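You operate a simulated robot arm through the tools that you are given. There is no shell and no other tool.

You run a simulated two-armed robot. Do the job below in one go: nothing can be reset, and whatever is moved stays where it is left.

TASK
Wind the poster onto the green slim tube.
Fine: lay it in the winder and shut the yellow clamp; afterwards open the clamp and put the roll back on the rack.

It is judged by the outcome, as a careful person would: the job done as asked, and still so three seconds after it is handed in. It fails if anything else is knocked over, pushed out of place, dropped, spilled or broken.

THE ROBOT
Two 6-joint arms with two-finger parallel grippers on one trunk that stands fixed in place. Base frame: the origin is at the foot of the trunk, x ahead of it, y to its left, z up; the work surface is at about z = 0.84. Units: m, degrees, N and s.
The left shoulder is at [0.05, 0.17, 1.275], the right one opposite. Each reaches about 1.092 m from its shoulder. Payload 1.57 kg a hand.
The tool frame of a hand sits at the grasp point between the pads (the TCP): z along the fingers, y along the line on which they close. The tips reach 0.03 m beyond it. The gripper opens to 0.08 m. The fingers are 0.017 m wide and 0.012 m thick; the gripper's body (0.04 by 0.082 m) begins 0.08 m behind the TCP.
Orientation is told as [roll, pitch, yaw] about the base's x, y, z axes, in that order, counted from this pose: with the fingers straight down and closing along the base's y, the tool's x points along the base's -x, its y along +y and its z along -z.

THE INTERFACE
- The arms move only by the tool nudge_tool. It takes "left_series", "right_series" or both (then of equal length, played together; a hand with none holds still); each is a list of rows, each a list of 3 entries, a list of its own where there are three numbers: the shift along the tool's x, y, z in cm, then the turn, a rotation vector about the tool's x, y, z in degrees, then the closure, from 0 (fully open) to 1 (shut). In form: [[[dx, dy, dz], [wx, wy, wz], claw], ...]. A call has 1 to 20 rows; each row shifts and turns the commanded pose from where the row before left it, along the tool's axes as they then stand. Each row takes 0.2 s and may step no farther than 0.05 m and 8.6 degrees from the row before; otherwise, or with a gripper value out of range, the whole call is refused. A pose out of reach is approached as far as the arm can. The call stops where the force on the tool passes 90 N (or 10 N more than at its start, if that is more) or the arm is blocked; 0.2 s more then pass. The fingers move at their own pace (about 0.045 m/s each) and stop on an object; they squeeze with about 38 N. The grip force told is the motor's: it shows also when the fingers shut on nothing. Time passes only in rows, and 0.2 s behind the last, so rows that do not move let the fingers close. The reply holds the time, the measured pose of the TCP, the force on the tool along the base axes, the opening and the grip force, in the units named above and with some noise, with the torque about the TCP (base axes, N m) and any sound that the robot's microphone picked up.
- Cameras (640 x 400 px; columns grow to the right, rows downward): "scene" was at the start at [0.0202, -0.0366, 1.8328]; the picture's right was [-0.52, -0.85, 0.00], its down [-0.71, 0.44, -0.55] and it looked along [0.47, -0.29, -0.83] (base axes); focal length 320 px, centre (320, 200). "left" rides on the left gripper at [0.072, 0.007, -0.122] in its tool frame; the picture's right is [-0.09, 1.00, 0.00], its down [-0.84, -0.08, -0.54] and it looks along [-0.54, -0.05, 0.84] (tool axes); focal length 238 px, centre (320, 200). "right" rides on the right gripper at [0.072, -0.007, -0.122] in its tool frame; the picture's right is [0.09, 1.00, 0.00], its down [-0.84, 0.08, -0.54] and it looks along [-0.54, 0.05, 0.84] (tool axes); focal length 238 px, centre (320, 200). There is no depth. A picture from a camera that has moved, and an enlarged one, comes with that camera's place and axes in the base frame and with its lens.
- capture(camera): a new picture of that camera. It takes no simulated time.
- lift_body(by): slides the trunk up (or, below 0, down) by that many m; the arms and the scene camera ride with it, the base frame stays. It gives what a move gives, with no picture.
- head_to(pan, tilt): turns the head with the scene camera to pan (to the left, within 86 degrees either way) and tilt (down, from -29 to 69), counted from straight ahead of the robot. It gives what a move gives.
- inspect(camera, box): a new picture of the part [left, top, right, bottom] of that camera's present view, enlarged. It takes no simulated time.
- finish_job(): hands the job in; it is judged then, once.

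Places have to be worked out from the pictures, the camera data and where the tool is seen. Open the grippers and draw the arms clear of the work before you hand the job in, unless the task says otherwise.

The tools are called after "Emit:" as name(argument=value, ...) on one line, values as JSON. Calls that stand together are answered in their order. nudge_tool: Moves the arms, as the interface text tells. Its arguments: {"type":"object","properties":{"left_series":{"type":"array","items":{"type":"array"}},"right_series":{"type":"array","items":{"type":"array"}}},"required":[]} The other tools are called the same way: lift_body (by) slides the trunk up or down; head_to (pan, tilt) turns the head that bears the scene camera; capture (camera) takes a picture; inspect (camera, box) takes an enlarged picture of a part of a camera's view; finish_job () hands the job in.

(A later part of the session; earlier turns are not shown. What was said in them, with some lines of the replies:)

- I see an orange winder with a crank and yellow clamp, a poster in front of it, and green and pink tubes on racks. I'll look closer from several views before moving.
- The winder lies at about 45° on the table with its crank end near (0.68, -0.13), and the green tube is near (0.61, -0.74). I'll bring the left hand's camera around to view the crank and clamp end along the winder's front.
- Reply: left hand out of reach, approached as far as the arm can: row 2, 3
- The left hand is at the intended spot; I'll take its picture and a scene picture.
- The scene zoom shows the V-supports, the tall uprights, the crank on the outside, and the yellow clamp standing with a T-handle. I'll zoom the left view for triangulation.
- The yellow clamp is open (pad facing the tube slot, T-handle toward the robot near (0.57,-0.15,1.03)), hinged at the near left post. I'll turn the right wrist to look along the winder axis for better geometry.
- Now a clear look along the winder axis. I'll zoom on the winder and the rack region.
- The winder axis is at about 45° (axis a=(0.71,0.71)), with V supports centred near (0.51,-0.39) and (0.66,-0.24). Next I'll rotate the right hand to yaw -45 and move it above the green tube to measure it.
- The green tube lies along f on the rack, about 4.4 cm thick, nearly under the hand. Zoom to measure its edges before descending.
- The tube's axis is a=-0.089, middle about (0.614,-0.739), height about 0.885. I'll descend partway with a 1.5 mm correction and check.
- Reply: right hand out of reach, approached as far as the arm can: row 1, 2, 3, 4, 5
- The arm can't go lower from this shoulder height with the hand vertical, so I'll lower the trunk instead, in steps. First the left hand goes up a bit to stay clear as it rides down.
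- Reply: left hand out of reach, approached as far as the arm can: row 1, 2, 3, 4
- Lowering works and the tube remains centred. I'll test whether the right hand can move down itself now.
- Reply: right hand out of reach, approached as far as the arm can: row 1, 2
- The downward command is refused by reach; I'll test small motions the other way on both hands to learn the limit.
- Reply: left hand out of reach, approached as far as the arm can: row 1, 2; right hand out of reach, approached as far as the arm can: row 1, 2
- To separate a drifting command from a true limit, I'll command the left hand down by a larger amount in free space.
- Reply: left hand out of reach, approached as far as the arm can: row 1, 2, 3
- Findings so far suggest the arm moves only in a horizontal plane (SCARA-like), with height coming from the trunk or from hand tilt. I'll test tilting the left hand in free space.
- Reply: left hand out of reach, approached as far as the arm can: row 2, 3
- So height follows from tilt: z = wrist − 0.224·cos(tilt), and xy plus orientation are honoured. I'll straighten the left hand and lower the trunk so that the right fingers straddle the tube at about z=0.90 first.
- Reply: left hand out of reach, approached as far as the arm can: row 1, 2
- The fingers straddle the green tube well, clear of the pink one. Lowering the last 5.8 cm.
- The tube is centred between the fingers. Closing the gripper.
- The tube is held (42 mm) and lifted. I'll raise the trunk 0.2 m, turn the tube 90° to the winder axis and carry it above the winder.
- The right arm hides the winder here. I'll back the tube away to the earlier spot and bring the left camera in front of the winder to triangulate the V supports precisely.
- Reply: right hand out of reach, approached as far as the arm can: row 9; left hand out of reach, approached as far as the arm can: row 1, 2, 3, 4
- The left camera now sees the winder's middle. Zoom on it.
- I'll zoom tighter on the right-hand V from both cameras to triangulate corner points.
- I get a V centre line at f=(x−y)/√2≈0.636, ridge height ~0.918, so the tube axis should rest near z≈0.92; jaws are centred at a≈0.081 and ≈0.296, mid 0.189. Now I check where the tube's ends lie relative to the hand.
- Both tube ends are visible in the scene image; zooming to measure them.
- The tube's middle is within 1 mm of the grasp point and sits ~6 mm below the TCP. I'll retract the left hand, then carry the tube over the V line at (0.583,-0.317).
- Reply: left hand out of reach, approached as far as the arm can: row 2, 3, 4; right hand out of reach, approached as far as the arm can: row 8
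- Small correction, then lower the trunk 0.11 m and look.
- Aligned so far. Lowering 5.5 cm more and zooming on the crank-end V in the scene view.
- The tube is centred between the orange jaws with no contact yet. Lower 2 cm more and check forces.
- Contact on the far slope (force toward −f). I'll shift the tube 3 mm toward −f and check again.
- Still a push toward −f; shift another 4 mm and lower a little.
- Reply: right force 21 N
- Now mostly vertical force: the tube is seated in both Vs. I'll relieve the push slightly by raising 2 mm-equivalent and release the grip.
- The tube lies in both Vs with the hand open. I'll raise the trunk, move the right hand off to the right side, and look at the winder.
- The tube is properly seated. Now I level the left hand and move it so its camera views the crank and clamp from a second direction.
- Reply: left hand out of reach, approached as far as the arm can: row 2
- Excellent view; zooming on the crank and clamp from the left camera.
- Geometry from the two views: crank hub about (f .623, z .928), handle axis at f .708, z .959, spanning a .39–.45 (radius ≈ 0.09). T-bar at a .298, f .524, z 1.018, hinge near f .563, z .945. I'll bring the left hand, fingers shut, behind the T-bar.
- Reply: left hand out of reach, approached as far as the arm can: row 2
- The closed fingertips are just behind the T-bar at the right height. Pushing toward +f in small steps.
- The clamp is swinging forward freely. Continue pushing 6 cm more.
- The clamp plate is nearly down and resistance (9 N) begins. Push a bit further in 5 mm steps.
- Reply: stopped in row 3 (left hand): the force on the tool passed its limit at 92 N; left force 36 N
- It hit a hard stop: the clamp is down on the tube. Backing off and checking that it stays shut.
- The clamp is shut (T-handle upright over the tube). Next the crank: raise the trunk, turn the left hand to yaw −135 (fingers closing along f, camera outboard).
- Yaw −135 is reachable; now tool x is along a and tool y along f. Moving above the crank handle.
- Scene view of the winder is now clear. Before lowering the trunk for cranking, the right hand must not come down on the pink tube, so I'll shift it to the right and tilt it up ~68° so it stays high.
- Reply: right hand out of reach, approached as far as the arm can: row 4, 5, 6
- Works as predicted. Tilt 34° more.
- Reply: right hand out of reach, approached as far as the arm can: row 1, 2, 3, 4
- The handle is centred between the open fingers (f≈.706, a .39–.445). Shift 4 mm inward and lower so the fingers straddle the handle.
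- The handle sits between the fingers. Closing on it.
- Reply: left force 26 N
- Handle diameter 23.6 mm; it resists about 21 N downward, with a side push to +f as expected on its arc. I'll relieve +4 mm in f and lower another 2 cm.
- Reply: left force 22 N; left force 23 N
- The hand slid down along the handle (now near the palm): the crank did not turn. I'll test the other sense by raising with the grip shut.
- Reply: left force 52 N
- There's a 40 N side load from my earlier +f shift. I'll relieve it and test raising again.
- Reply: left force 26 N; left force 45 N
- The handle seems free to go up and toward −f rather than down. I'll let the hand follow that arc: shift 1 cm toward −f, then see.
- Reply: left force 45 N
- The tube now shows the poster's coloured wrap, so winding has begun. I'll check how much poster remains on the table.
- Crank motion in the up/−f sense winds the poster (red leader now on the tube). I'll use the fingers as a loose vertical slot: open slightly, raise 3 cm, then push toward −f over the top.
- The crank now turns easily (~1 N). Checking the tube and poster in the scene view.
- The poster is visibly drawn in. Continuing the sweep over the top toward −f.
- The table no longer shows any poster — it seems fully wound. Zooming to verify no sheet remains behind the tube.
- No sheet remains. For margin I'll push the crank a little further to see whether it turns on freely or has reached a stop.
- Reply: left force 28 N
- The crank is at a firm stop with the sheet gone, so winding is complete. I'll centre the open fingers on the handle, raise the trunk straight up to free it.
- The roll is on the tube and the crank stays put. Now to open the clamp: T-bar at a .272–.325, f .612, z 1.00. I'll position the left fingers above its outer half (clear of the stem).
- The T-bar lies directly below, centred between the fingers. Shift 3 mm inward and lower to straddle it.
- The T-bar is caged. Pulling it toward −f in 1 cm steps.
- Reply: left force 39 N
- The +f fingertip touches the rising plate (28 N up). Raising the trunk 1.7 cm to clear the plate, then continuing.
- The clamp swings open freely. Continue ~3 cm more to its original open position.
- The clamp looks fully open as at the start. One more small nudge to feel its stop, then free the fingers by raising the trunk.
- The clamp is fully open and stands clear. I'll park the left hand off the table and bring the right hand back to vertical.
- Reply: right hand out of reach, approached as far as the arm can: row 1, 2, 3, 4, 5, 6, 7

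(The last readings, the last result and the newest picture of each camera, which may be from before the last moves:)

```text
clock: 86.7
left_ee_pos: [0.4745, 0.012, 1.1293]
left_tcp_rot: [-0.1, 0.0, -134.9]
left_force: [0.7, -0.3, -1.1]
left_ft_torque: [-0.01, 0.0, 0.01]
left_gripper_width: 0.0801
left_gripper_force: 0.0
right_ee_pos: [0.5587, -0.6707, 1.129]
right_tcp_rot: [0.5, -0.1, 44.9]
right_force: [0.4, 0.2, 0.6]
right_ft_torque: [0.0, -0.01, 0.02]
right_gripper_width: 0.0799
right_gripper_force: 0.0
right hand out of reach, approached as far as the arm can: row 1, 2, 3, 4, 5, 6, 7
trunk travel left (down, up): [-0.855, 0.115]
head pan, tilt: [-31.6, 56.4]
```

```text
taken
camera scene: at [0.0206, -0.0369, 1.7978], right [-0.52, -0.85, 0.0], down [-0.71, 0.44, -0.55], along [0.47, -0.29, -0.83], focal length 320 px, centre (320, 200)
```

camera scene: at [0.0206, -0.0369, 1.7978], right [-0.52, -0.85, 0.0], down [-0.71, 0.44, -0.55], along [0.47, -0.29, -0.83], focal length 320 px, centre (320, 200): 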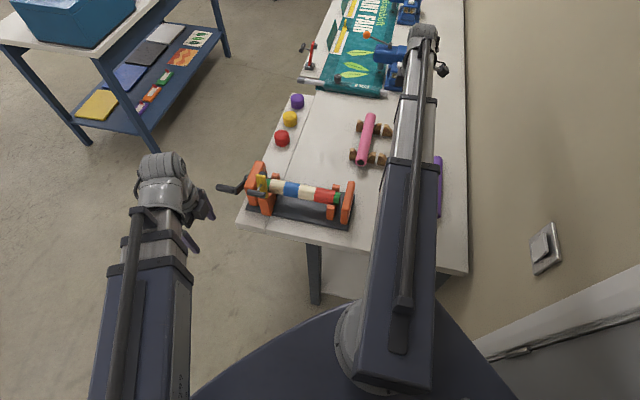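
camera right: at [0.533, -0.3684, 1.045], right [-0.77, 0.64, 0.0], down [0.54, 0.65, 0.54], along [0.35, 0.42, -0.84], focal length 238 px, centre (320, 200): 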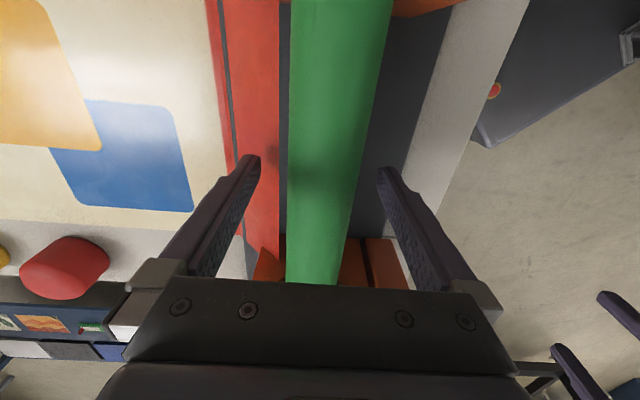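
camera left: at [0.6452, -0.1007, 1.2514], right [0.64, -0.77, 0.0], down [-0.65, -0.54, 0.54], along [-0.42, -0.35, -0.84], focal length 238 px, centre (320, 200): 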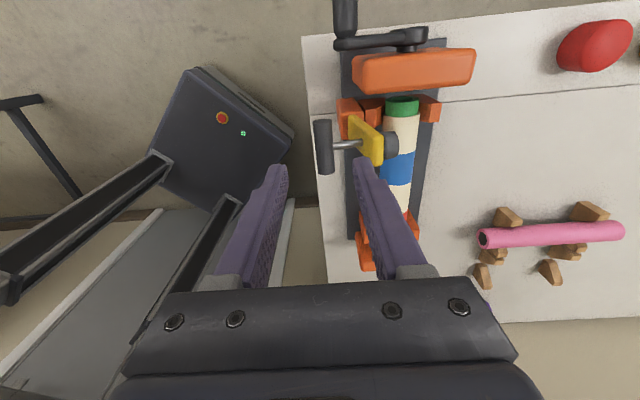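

Moving the right hand back over the roll's middle.

Emit:
nudge_tool(right_series=[[[-3.34, 2.96, 0], [0.5, 0, 0], 0], [[-3.34, 2.96, 0], [0, 0, 0], 0], [[-3.34, 2.96, 0], [0, 0, 0], 0], [[-3.34, 2.96, 0], [0, 0, 0], 0], [[-3.34, 2.96, 0], [0, 0, 0], 0], [[-3.34, 2.96, 0], [0, 0, 0], 0], [[-3.34, 2.96, 0], [0, 0, 0], 0], [[-3.34, 2.96, 0], [0, 0, 0], 0], [[0, 0, 0], [0, 0, 0], 0]])

Emit:
capture(camera="right")

```text
clock: 88.7
left_ee_pos: [0.475, 0.0126, 1.13]
left_tcp_rot: [-0.1, 0.1, -134.8]
left_force: [0.1, 0.3, 0.6]
left_ft_torque: [0.02, 0.02, 0.01]
left_gripper_width: 0.0797
left_gripper_force: 0.0
right_ee_pos: [0.5813, -0.317, 1.129]
right_tcp_rot: [-0.4, 0.0, 44.9]
right_force: [0.5, -0.9, 0.1]
right_ft_torque: [0.03, -0.02, 0.03]
right_gripper_width: 0.0802
right_gripper_force: 0.1
trunk travel left (down, up): [-0.855, 0.115]
head pan, tilt: [-31.6, 56.4]
```

```text
taken
camera right: at [0.5345, -0.3703, 1.2519], right [-0.77, 0.64, -0.01], down [0.54, 0.65, 0.54], along [0.35, 0.41, -0.84], focal length 238 px, centre (320, 200)
```

right: 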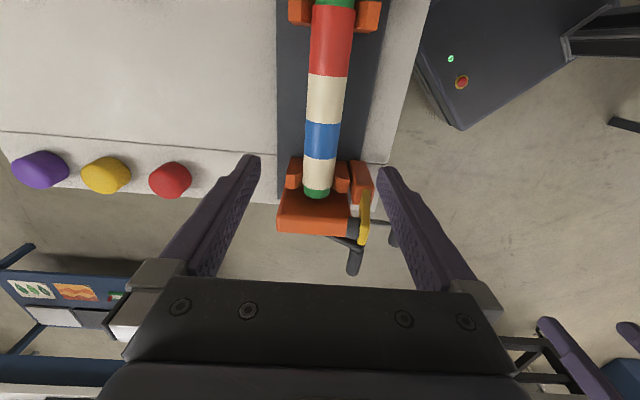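

The tube appears ~7 mm toward −f of the hand. Correct, level the hand, and lower partway.

Emit:
nudge_tool(right_series=[[[0, 0.5, 0], [-0.4, 0, 0], 0], [[0, 0, 0], [0, 0, 0], 0]])

Emit:
lift_body(by=-0.13)

Emit:
capture(camera="right")

```text
clock: 89.3
left_ee_pos: [0.4745, 0.014, 1.1297]
left_tcp_rot: [0.1, 0.0, -134.9]
left_force: [-0.3, 0.6, 0.1]
left_ft_torque: [0.0, 0.01, 0.04]
left_gripper_width: 0.0801
left_gripper_force: 0.0
right_ee_pos: [0.5778, -0.3116, 1.1304]
right_tcp_rot: [0.0, 0.1, 44.9]
right_force: [-0.1, 1.1, -1.0]
right_ft_torque: [-0.01, 0.02, -0.02]
right_gripper_width: 0.08
right_gripper_force: 0.0
trunk travel left (down, up): [-0.855, 0.115]
head pan, tilt: [-31.6, 56.4]
```

```text
clock: 90.9
left_ee_pos: [0.4745, 0.0125, 0.9999]
left_tcp_rot: [-0.1, 0.1, -135.0]
left_force: [0.5, 0.0, 0.4]
left_ft_torque: [0.01, 0.01, 0.0]
left_gripper_width: 0.08
left_gripper_force: 0.0
right_ee_pos: [0.579, -0.312, 1.0]
right_tcp_rot: [0.0, 0.1, 44.9]
right_force: [0.0, 0.6, -0.5]
right_ft_torque: [-0.04, 0.0, 0.03]
right_gripper_width: 0.0798
right_gripper_force: 0.1
trunk travel left (down, up): [-0.725, 0.245]
head pan, tilt: [-31.6, 56.4]
```

```text
taken
camera right: at [0.5321, -0.3665, 1.1221], right [-0.77, 0.64, 0.0], down [0.54, 0.65, 0.54], along [0.35, 0.42, -0.84], focal length 238 px, centre (320, 200)
```

right: 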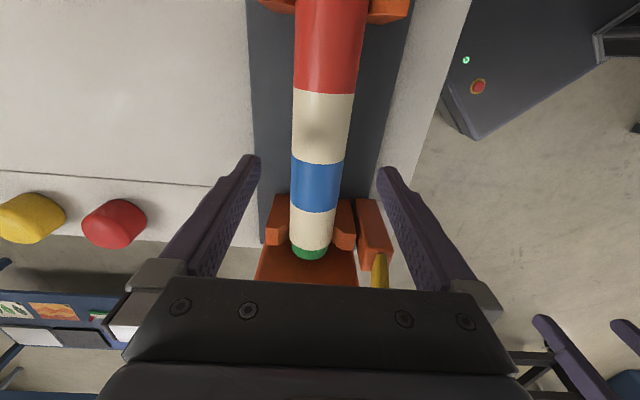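

Centred now. Lower to the grasp height and grip.

Emit:
lift_body(by=-0.077)

Emit:
nudge_tool(right_series=[[[0, 0, 0], [0, 0, 0], 1], [[0, 0, 0], [0, 0, 0], 1], [[0, 0, 0], [0, 0, 0], 1], [[0, 0, 0], [0, 0, 0], 1], [[0, 0, 0], [0, 0, 0], 1]])

Emit:
lift_body(by=0.03)

Emit:
capture(camera="right")

Emit:
inspect(camera="scene", box=[190, 80, 370, 220])

```text
clock: 92.0
left_ee_pos: [0.4745, 0.0127, 0.9225]
left_tcp_rot: [0.0, 0.0, -135.0]
left_force: [0.0, -0.3, 0.3]
left_ft_torque: [0.02, 0.01, -0.01]
left_gripper_width: 0.0799
left_gripper_force: 0.1
right_ee_pos: [0.5799, -0.3118, 0.9219]
right_tcp_rot: [0.0, 0.1, 44.9]
right_force: [-0.2, 0.2, 0.0]
right_ft_torque: [0.01, 0.01, 0.05]
right_gripper_width: 0.0802
right_gripper_force: 0.1
trunk travel left (down, up): [-0.648, 0.322]
head pan, tilt: [-31.6, 56.4]
```

```text
clock: 93.2
left_ee_pos: [0.4739, 0.012, 0.9234]
left_tcp_rot: [0.0, 0.0, -135.0]
left_force: [-0.6, 0.0, -0.4]
left_ft_torque: [0.03, 0.02, 0.0]
left_gripper_width: 0.08
left_gripper_force: 0.1
right_ee_pos: [0.5779, -0.3129, 0.9227]
right_tcp_rot: [-0.1, 0.0, 44.7]
right_force: [4.6, -3.5, 4.6]
right_ft_torque: [-0.05, -0.04, -0.05]
right_gripper_width: 0.0426
right_gripper_force: 37.1
trunk travel left (down, up): [-0.648, 0.322]
head pan, tilt: [-31.6, 56.4]
```

```text
clock: 94.0
left_ee_pos: [0.4751, 0.0123, 0.9521]
left_tcp_rot: [0.0, 0.0, -135.0]
left_force: [0.0, 0.4, 0.2]
left_ft_torque: [0.02, 0.01, 0.0]
left_gripper_width: 0.0802
left_gripper_force: 0.1
right_ee_pos: [0.578, -0.3113, 0.9526]
right_tcp_rot: [0.0, 0.1, 44.9]
right_force: [0.6, -0.3, -1.0]
right_ft_torque: [-0.01, -0.02, 0.01]
right_gripper_width: 0.0428
right_gripper_force: 38.0
trunk travel left (down, up): [-0.678, 0.292]
head pan, tilt: [-31.6, 56.4]
```

```text
taken
camera right: at [0.5322, -0.3665, 1.0749], right [-0.77, 0.64, 0.0], down [0.54, 0.65, 0.54], along [0.35, 0.42, -0.84], focal length 238 px, centre (320, 200)
```

right: 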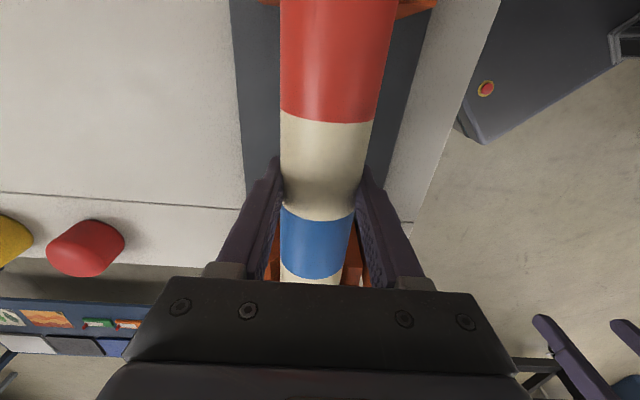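

```text
2.86 times, centred on (280, 150) of scene
camera zoom: at [0.0204, -0.0366, 1.6208], right [-0.52, -0.85, 0.0], down [-0.71, 0.44, -0.55], along [0.47, -0.29, -0.83], focal length 915 px, centre (434, 343)
```

zoom: 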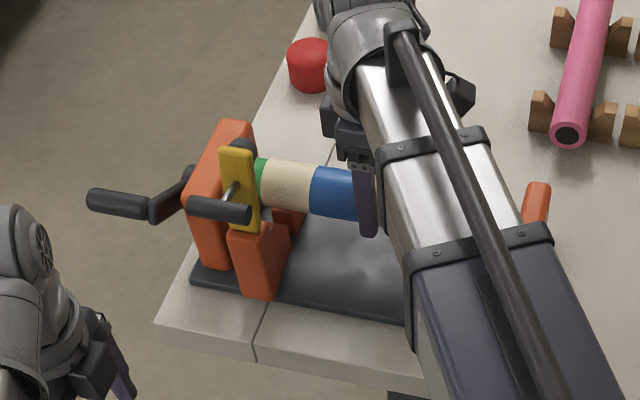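

The roll is in hand, clear of the Vs. Raise 0.17 m, carry it back above the rack and turn it 90° back.

Emit:
lift_body(by=0.17)

Emit:
nudge_tool(right_series=[[[3.11, -3.68, 0], [0, 0, 0], 1], [[3.11, -3.68, 0], [0, 0, 0], 1], [[3.11, -3.68, 0], [0, 0, 0], 1], [[3.11, -3.68, 0], [0, 0, 0], 1], [[3.11, -3.68, 0], [0, 0, 0], 1], [[3.11, -3.68, 0], [0, 0, 0], 1], [[3.11, -3.68, 0], [0, 0, 0], 1], [[3.11, -3.68, 0], [0, 0, 0], 1], [[3.11, -3.68, 0], [0, 0, 0], 1]])

Emit:
nudge_tool(right_series=[[[0, 0, 0], [0, 0, 8.2], 1], [[0, 0, 0], [0, 0, 8.2], 1], [[0, 0, 0], [0, 0, 8.2], 1], [[0, 0, 0], [0, 0, 8.2], 1], [[0, 0, 0], [0, 0, 8.2], 1], [[0, 0, 0], [0, 0, 8.2], 1], [[0, 0, 0], [0, 0, 8.2], 1], [[0, 0, 0], [0, 0, 8.2], 1], [[0, 0, 0], [0, 0, 8.2], 1], [[0, 0, 0], [0, 0, 8.2], 1], [[0, 0, 0], [0, 0, 8.0], 1], [[0, 0, 0], [0, 0, 0], 1]])

Emit:
capture(camera="right")

Emit:
capture(camera="scene")

```text
clock: 95.9
left_ee_pos: [0.474, 0.0114, 1.1234]
left_tcp_rot: [0.0, 0.2, -135.0]
left_force: [0.4, 0.9, -0.4]
left_ft_torque: [0.0, 0.02, 0.0]
left_gripper_width: 0.0801
left_gripper_force: 0.0
right_ee_pos: [0.5772, -0.3118, 1.1226]
right_tcp_rot: [0.0, 0.0, 44.9]
right_force: [0.3, -0.4, -1.2]
right_ft_torque: [0.04, -0.01, 0.0]
right_gripper_width: 0.0424
right_gripper_force: 38.2
trunk travel left (down, up): [-0.848, 0.122]
head pan, tilt: [-31.6, 56.4]
```

```text
clock: 97.9
left_ee_pos: [0.4747, 0.0115, 1.123]
left_tcp_rot: [-0.1, 0.1, -134.9]
left_force: [-0.2, 0.1, 0.5]
left_ft_torque: [-0.03, -0.01, 0.01]
left_gripper_width: 0.0801
left_gripper_force: 0.0
right_ee_pos: [0.6179, -0.7459, 1.1216]
right_tcp_rot: [0.0, 0.1, 45.0]
right_force: [-0.2, -1.0, -0.3]
right_ft_torque: [-0.04, 0.02, -0.02]
right_gripper_width: 0.0424
right_gripper_force: 37.8
right hand out of reach, approached as far as the arm can: row 4, 7
trunk travel left (down, up): [-0.848, 0.122]
head pan, tilt: [-31.6, 56.4]
```

```text
clock: 100.5
left_ee_pos: [0.476, 0.0129, 1.122]
left_tcp_rot: [0.1, 0.0, -135.0]
left_force: [0.0, 0.2, -0.3]
left_ft_torque: [0.01, 0.0, 0.01]
left_gripper_width: 0.08
left_gripper_force: 0.1
right_ee_pos: [0.6141, -0.7453, 1.123]
right_tcp_rot: [0.0, 0.0, -45.1]
right_force: [-0.1, -0.7, -0.8]
right_ft_torque: [-0.01, -0.03, -0.03]
right_gripper_width: 0.0424
right_gripper_force: 37.9
trunk travel left (down, up): [-0.848, 0.122]
head pan, tilt: [-31.6, 56.4]
```

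```text
taken
camera right: at [0.5588, -0.6971, 1.2449], right [0.64, 0.77, 0.0], down [0.64, -0.54, 0.54], along [0.42, -0.35, -0.84], focal length 238 px, centre (320, 200)
```

right: 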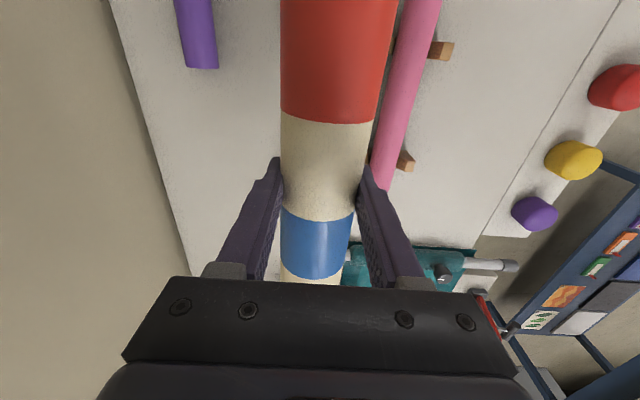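

```text
taken
camera scene: at [0.0203, -0.0367, 1.7908], right [-0.52, -0.85, 0.0], down [-0.71, 0.44, -0.55], along [0.47, -0.29, -0.83], focal length 320 px, centre (320, 200)
```

scene: 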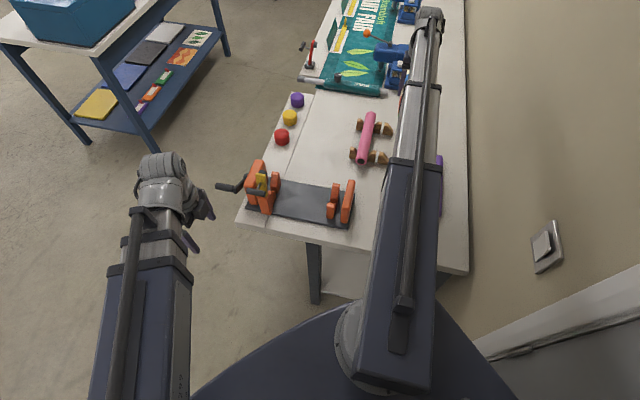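

Aligned with the rack's free place (within 2 mm). Small correction, then lower 0.2 m.

Emit:
nudge_tool(right_series=[[[0.1, 0.15, 0], [0, 0, 0], 1], [[0, 0, 0], [0, 0, 0], 1]])

Emit:
lift_body(by=-0.2)

Emit:
capture(camera="right")

Emit:
inspect(camera="scene", box=[330, 60, 450, 160])

```text
clock: 101.1
left_ee_pos: [0.4739, 0.0119, 1.1215]
left_tcp_rot: [0.1, 0.1, -135.0]
left_force: [-0.6, -0.6, -0.1]
left_ft_torque: [0.0, 0.01, -0.02]
left_gripper_width: 0.0799
left_gripper_force: 0.0
right_ee_pos: [0.6152, -0.7424, 1.1223]
right_tcp_rot: [0.0, 0.0, -45.1]
right_force: [0.4, -0.5, -1.0]
right_ft_torque: [0.0, -0.01, 0.0]
right_gripper_width: 0.0427
right_gripper_force: 38.1
trunk travel left (down, up): [-0.848, 0.122]
head pan, tilt: [-31.6, 56.4]
```

```text
clock: 103.3
left_ee_pos: [0.4746, 0.0121, 0.9218]
left_tcp_rot: [0.0, 0.0, -135.0]
left_force: [-0.4, 0.3, 0.0]
left_ft_torque: [0.05, 0.05, -0.03]
left_gripper_width: 0.0801
left_gripper_force: 0.1
right_ee_pos: [0.6147, -0.7411, 0.9225]
right_tcp_rot: [0.0, 0.1, -45.2]
right_force: [0.9, 0.4, -1.1]
right_ft_torque: [0.02, 0.0, 0.0]
right_gripper_width: 0.0426
right_gripper_force: 37.9
trunk travel left (down, up): [-0.648, 0.322]
head pan, tilt: [-31.6, 56.4]
```

```text
taken
camera right: at [0.5588, -0.695, 1.045], right [0.64, 0.77, 0.0], down [0.65, -0.54, 0.54], along [0.42, -0.35, -0.84], focal length 238 px, centre (320, 200)
```

right: 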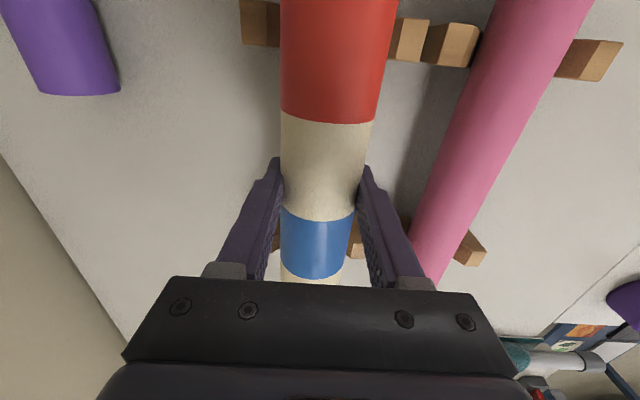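

```text
4.00 times, centred on (390, 110) of scene
camera zoom: at [0.0202, -0.0366, 1.5908], right [-0.52, -0.85, 0.0], down [-0.71, 0.44, -0.55], along [0.47, -0.29, -0.83], focal length 1280 px, centre (40, 560)
```

zoom: 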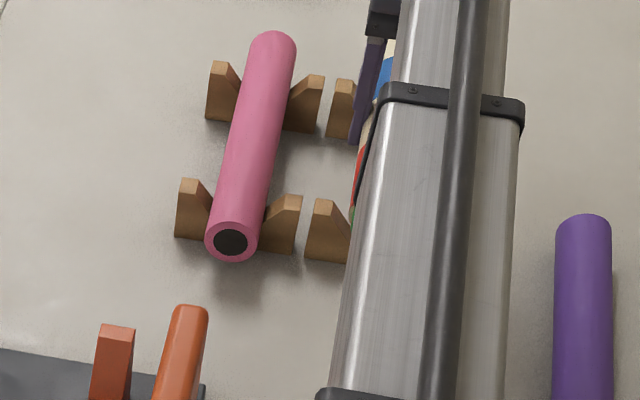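

The roll is between its wedges as at pick-up. Lower in steps while watching force.

Emit:
lift_body(by=-0.03)

Emit:
lift_body(by=-0.005)

```text
clock: 104.0
left_ee_pos: [0.4746, 0.0136, 0.8923]
left_tcp_rot: [0.0, 0.1, -135.0]
left_force: [0.2, -0.4, -0.2]
left_ft_torque: [0.0, -0.03, 0.04]
left_gripper_width: 0.0802
left_gripper_force: 0.1
right_ee_pos: [0.6142, -0.7425, 0.8923]
right_tcp_rot: [0.0, -0.1, -45.0]
right_force: [-0.7, -0.2, -0.4]
right_ft_torque: [0.01, 0.02, -0.01]
right_gripper_width: 0.0423
right_gripper_force: 38.0
trunk travel left (down, up): [-0.618, 0.352]
head pan, tilt: [-31.6, 56.4]
```

```text
clock: 104.5
left_ee_pos: [0.4757, 0.013, 0.8881]
left_tcp_rot: [0.0, 0.0, -135.0]
left_force: [0.3, 0.7, 0.2]
left_ft_torque: [0.03, 0.0, -0.01]
left_gripper_width: 0.0801
left_gripper_force: 0.1
right_ee_pos: [0.6144, -0.7413, 0.8871]
right_tcp_rot: [0.0, 0.0, -45.0]
right_force: [1.4, -0.3, 1.6]
right_ft_torque: [-0.05, -0.05, 0.05]
right_gripper_width: 0.0424
right_gripper_force: 38.1
trunk travel left (down, up): [-0.613, 0.357]
head pan, tilt: [-31.6, 56.4]
```

Just touching, same reading as at pick-up. Lower 2 mm more and open gently.

Emit:
lift_body(by=-0.002)

Emit:
nudge_tool(right_series=[[[0, 0, 0], [0, 0, 0], 0.4], [[0, 0, 0], [0, 0, 0], 0.2], [[0, 0, 0], [0, 0, 0], 0], [[0, 0, 0], [0, 0, 0], 0], [[0, 0, 0], [0, 0, 0], 0]])

Emit:
capture(camera="right")

```text
clock: 105.1
left_ee_pos: [0.4736, 0.0135, 0.8864]
left_tcp_rot: [-0.1, 0.0, -135.0]
left_force: [0.2, 0.4, -0.5]
left_ft_torque: [-0.05, 0.01, 0.0]
left_gripper_width: 0.0799
left_gripper_force: 0.0
right_ee_pos: [0.6145, -0.7418, 0.8875]
right_tcp_rot: [0.0, -0.1, -45.0]
right_force: [7.4, -6.2, 24.0]
right_ft_torque: [0.21, 0.2, 0.08]
right_gripper_width: 0.0424
right_gripper_force: 38.5
trunk travel left (down, up): [-0.611, 0.359]
head pan, tilt: [-31.6, 56.4]
```

```text
clock: 106.3
left_ee_pos: [0.4761, 0.0125, 0.8846]
left_tcp_rot: [0.1, 0.0, -135.0]
left_force: [-0.1, 0.3, 0.3]
left_ft_torque: [0.01, 0.01, 0.01]
left_gripper_width: 0.0801
left_gripper_force: 0.1
right_ee_pos: [0.6139, -0.7417, 0.8865]
right_tcp_rot: [0.0, 0.0, -45.1]
right_force: [0.0, 0.3, 0.2]
right_ft_torque: [0.03, -0.02, 0.01]
right_gripper_width: 0.08
right_gripper_force: 0.0
trunk travel left (down, up): [-0.611, 0.359]
head pan, tilt: [-31.6, 56.4]
```

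```text
taken
camera right: at [0.5588, -0.6949, 1.008], right [0.64, 0.77, 0.0], down [0.65, -0.54, 0.54], along [0.42, -0.35, -0.84], focal length 238 px, centre (320, 200)
```

right: 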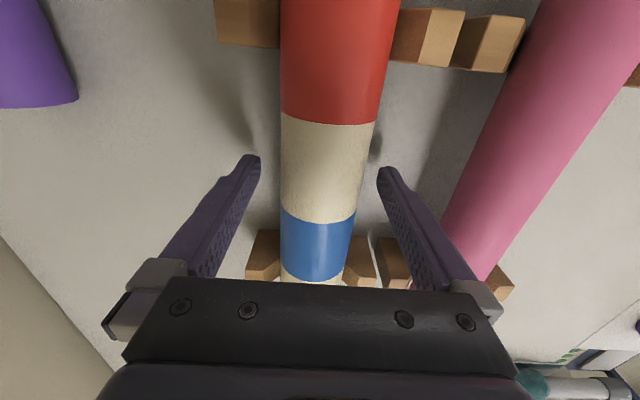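

The roll rests in the rack with fingers open. Raise and draw the right hand back, then verify the scene.

Emit:
lift_body(by=0.25)

Emit:
capture(camera="right")

Emit:
nudge_tool(right_series=[[[4.5, 1.2, 0], [0, 0, 0], 0], [[4.5, 1.2, 0], [0, 0, 0], 0], [[4.5, 1.2, 0], [0, 0, 0], 0], [[4.5, 1.2, 0], [0, 0, 0], 0], [[4.5, 1.2, 0], [0, 0, 0], 0], [[4.5, 1.2, 0], [0, 0, 0], 0], [[4.5, 1.2, 0], [0, 0, 0], 0]])

Emit:
capture(camera="scene")

```text
clock: 108.8
left_ee_pos: [0.4751, 0.0132, 1.1354]
left_tcp_rot: [0.0, -0.1, -135.1]
left_force: [-0.4, -0.3, 1.0]
left_ft_torque: [0.03, 0.0, 0.0]
left_gripper_width: 0.0799
left_gripper_force: 0.1
right_ee_pos: [0.6141, -0.7423, 1.1363]
right_tcp_rot: [0.0, 0.0, -45.1]
right_force: [-0.1, 0.5, -1.1]
right_ft_torque: [0.01, 0.01, 0.02]
right_gripper_width: 0.0802
right_gripper_force: 0.1
trunk travel left (down, up): [-0.861, 0.109]
head pan, tilt: [-31.6, 56.4]
```

```text
taken
camera right: at [0.5588, -0.695, 1.2579], right [0.64, 0.77, 0.0], down [0.65, -0.54, 0.54], along [0.42, -0.35, -0.84], focal length 238 px, centre (320, 200)
```

right: 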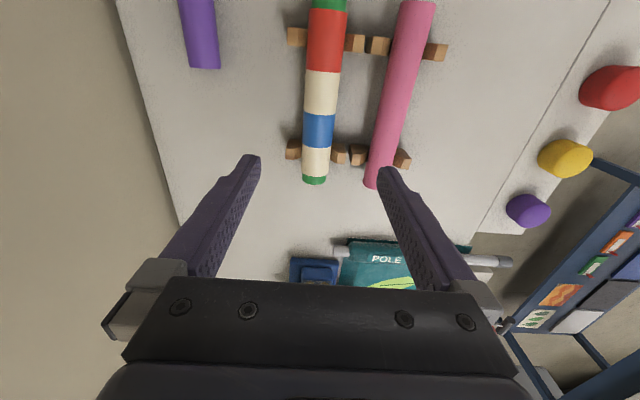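

```text
clock: 110.5
left_ee_pos: [0.4735, 0.0141, 1.1366]
left_tcp_rot: [0.0, 0.0, -135.0]
left_force: [0.1, 0.9, -0.4]
left_ft_torque: [-0.02, 0.01, -0.02]
left_gripper_width: 0.0799
left_gripper_force: 0.0
right_ee_pos: [0.453, -0.4547, 1.136]
right_tcp_rot: [0.0, -0.1, -45.1]
right_force: [-1.3, -0.1, 0.2]
right_ft_torque: [-0.02, 0.01, 0.03]
right_gripper_width: 0.08
right_gripper_force: 0.2
trunk travel left (down, up): [-0.861, 0.109]
head pan, tilt: [-31.6, 56.4]
```

```text
taken
camera scene: at [0.0195, -0.0354, 1.8038], right [-0.52, -0.85, 0.0], down [-0.71, 0.44, -0.55], along [0.47, -0.29, -0.83], focal length 320 px, centre (320, 200)
```

scene: 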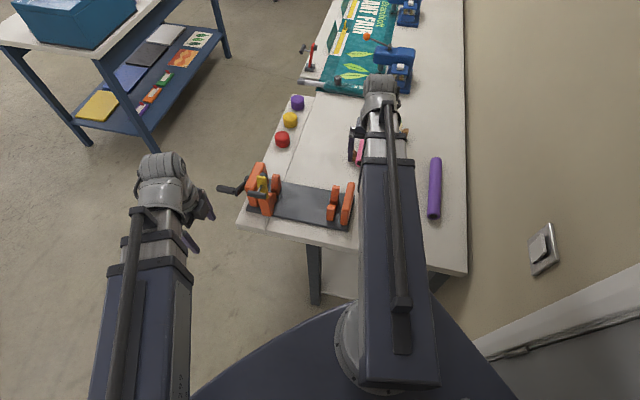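

Everything is in place. I'll raise a little more and take a last look at the rack and the winder.

Emit:
lift_body(by=0.08)

Emit:
capture(camera="right")

Emit:
inspect(camera="scene", box=[210, 80, 370, 240])

```text
clock: 111.6
left_ee_pos: [0.4753, 0.0123, 1.2146]
left_tcp_rot: [-0.1, 0.0, -134.9]
left_force: [0.4, -0.9, -0.5]
left_ft_torque: [-0.04, 0.03, 0.03]
left_gripper_width: 0.08
left_gripper_force: 0.2
right_ee_pos: [0.4555, -0.4561, 1.2149]
right_tcp_rot: [-0.1, -0.1, -45.1]
right_force: [0.3, 0.5, 0.3]
right_ft_torque: [0.0, -0.01, -0.01]
right_gripper_width: 0.08
right_gripper_force: 0.0
trunk travel left (down, up): [-0.941, 0.029]
head pan, tilt: [-31.6, 56.4]
```

```text
taken
camera right: at [0.3982, -0.4098, 1.3379], right [0.64, 0.77, 0.0], down [0.65, -0.54, 0.54], along [0.42, -0.35, -0.84], focal length 238 px, centre (320, 200)
```

right: 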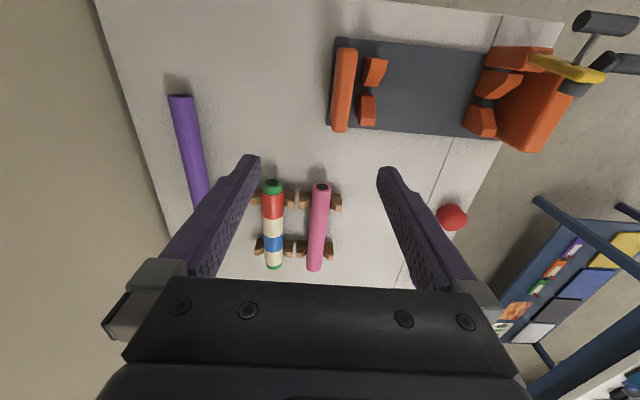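

```text
2.50 times, centred on (290, 160) of scene
camera zoom: at [0.0204, -0.0367, 1.8837], right [-0.52, -0.85, 0.0], down [-0.71, 0.44, -0.55], along [0.47, -0.29, -0.83], focal length 800 px, centre (395, 300)
```

zoom: 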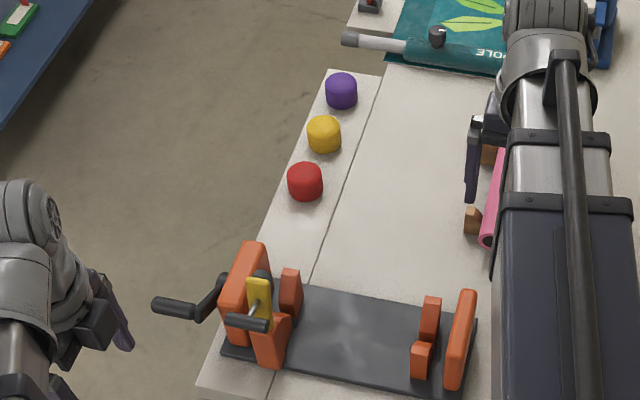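

The rolled poster lies on the rack beside the pink tube. The winder is empty with its clamp open, nothing else was moved, and both grippers are open and clear. Handing in.

Emit:
finish_job()

```text
The job is handed in.
```

The poster is wound onto the green slim tube, and the roll is back in its place on the rack. I handed the job in; no verdict has come back.

- **Winding:** I laid the tube in the winder, shut the yellow clamp and cranked until the crank hit a firm stop. No poster was left on the table, and the tube showed the poster's coloured wrap.
- **Finishing:** I opened the clamp back to where it started, then set the roll on the rack where the tube had been, beside the pink tube.
- **Forces:** Shutting the clamp briefly touched the arm's force limit at its stop. The crank handle took loads of about 40 N before it turned freely. I saw no sign that the winder moved.
- **Surroundings:** In the last pictures the pink and purple tubes and the coloured pieces beside the winder are where they were. Both grippers are open and clear of the work. The crank rests at a different angle than at the start.
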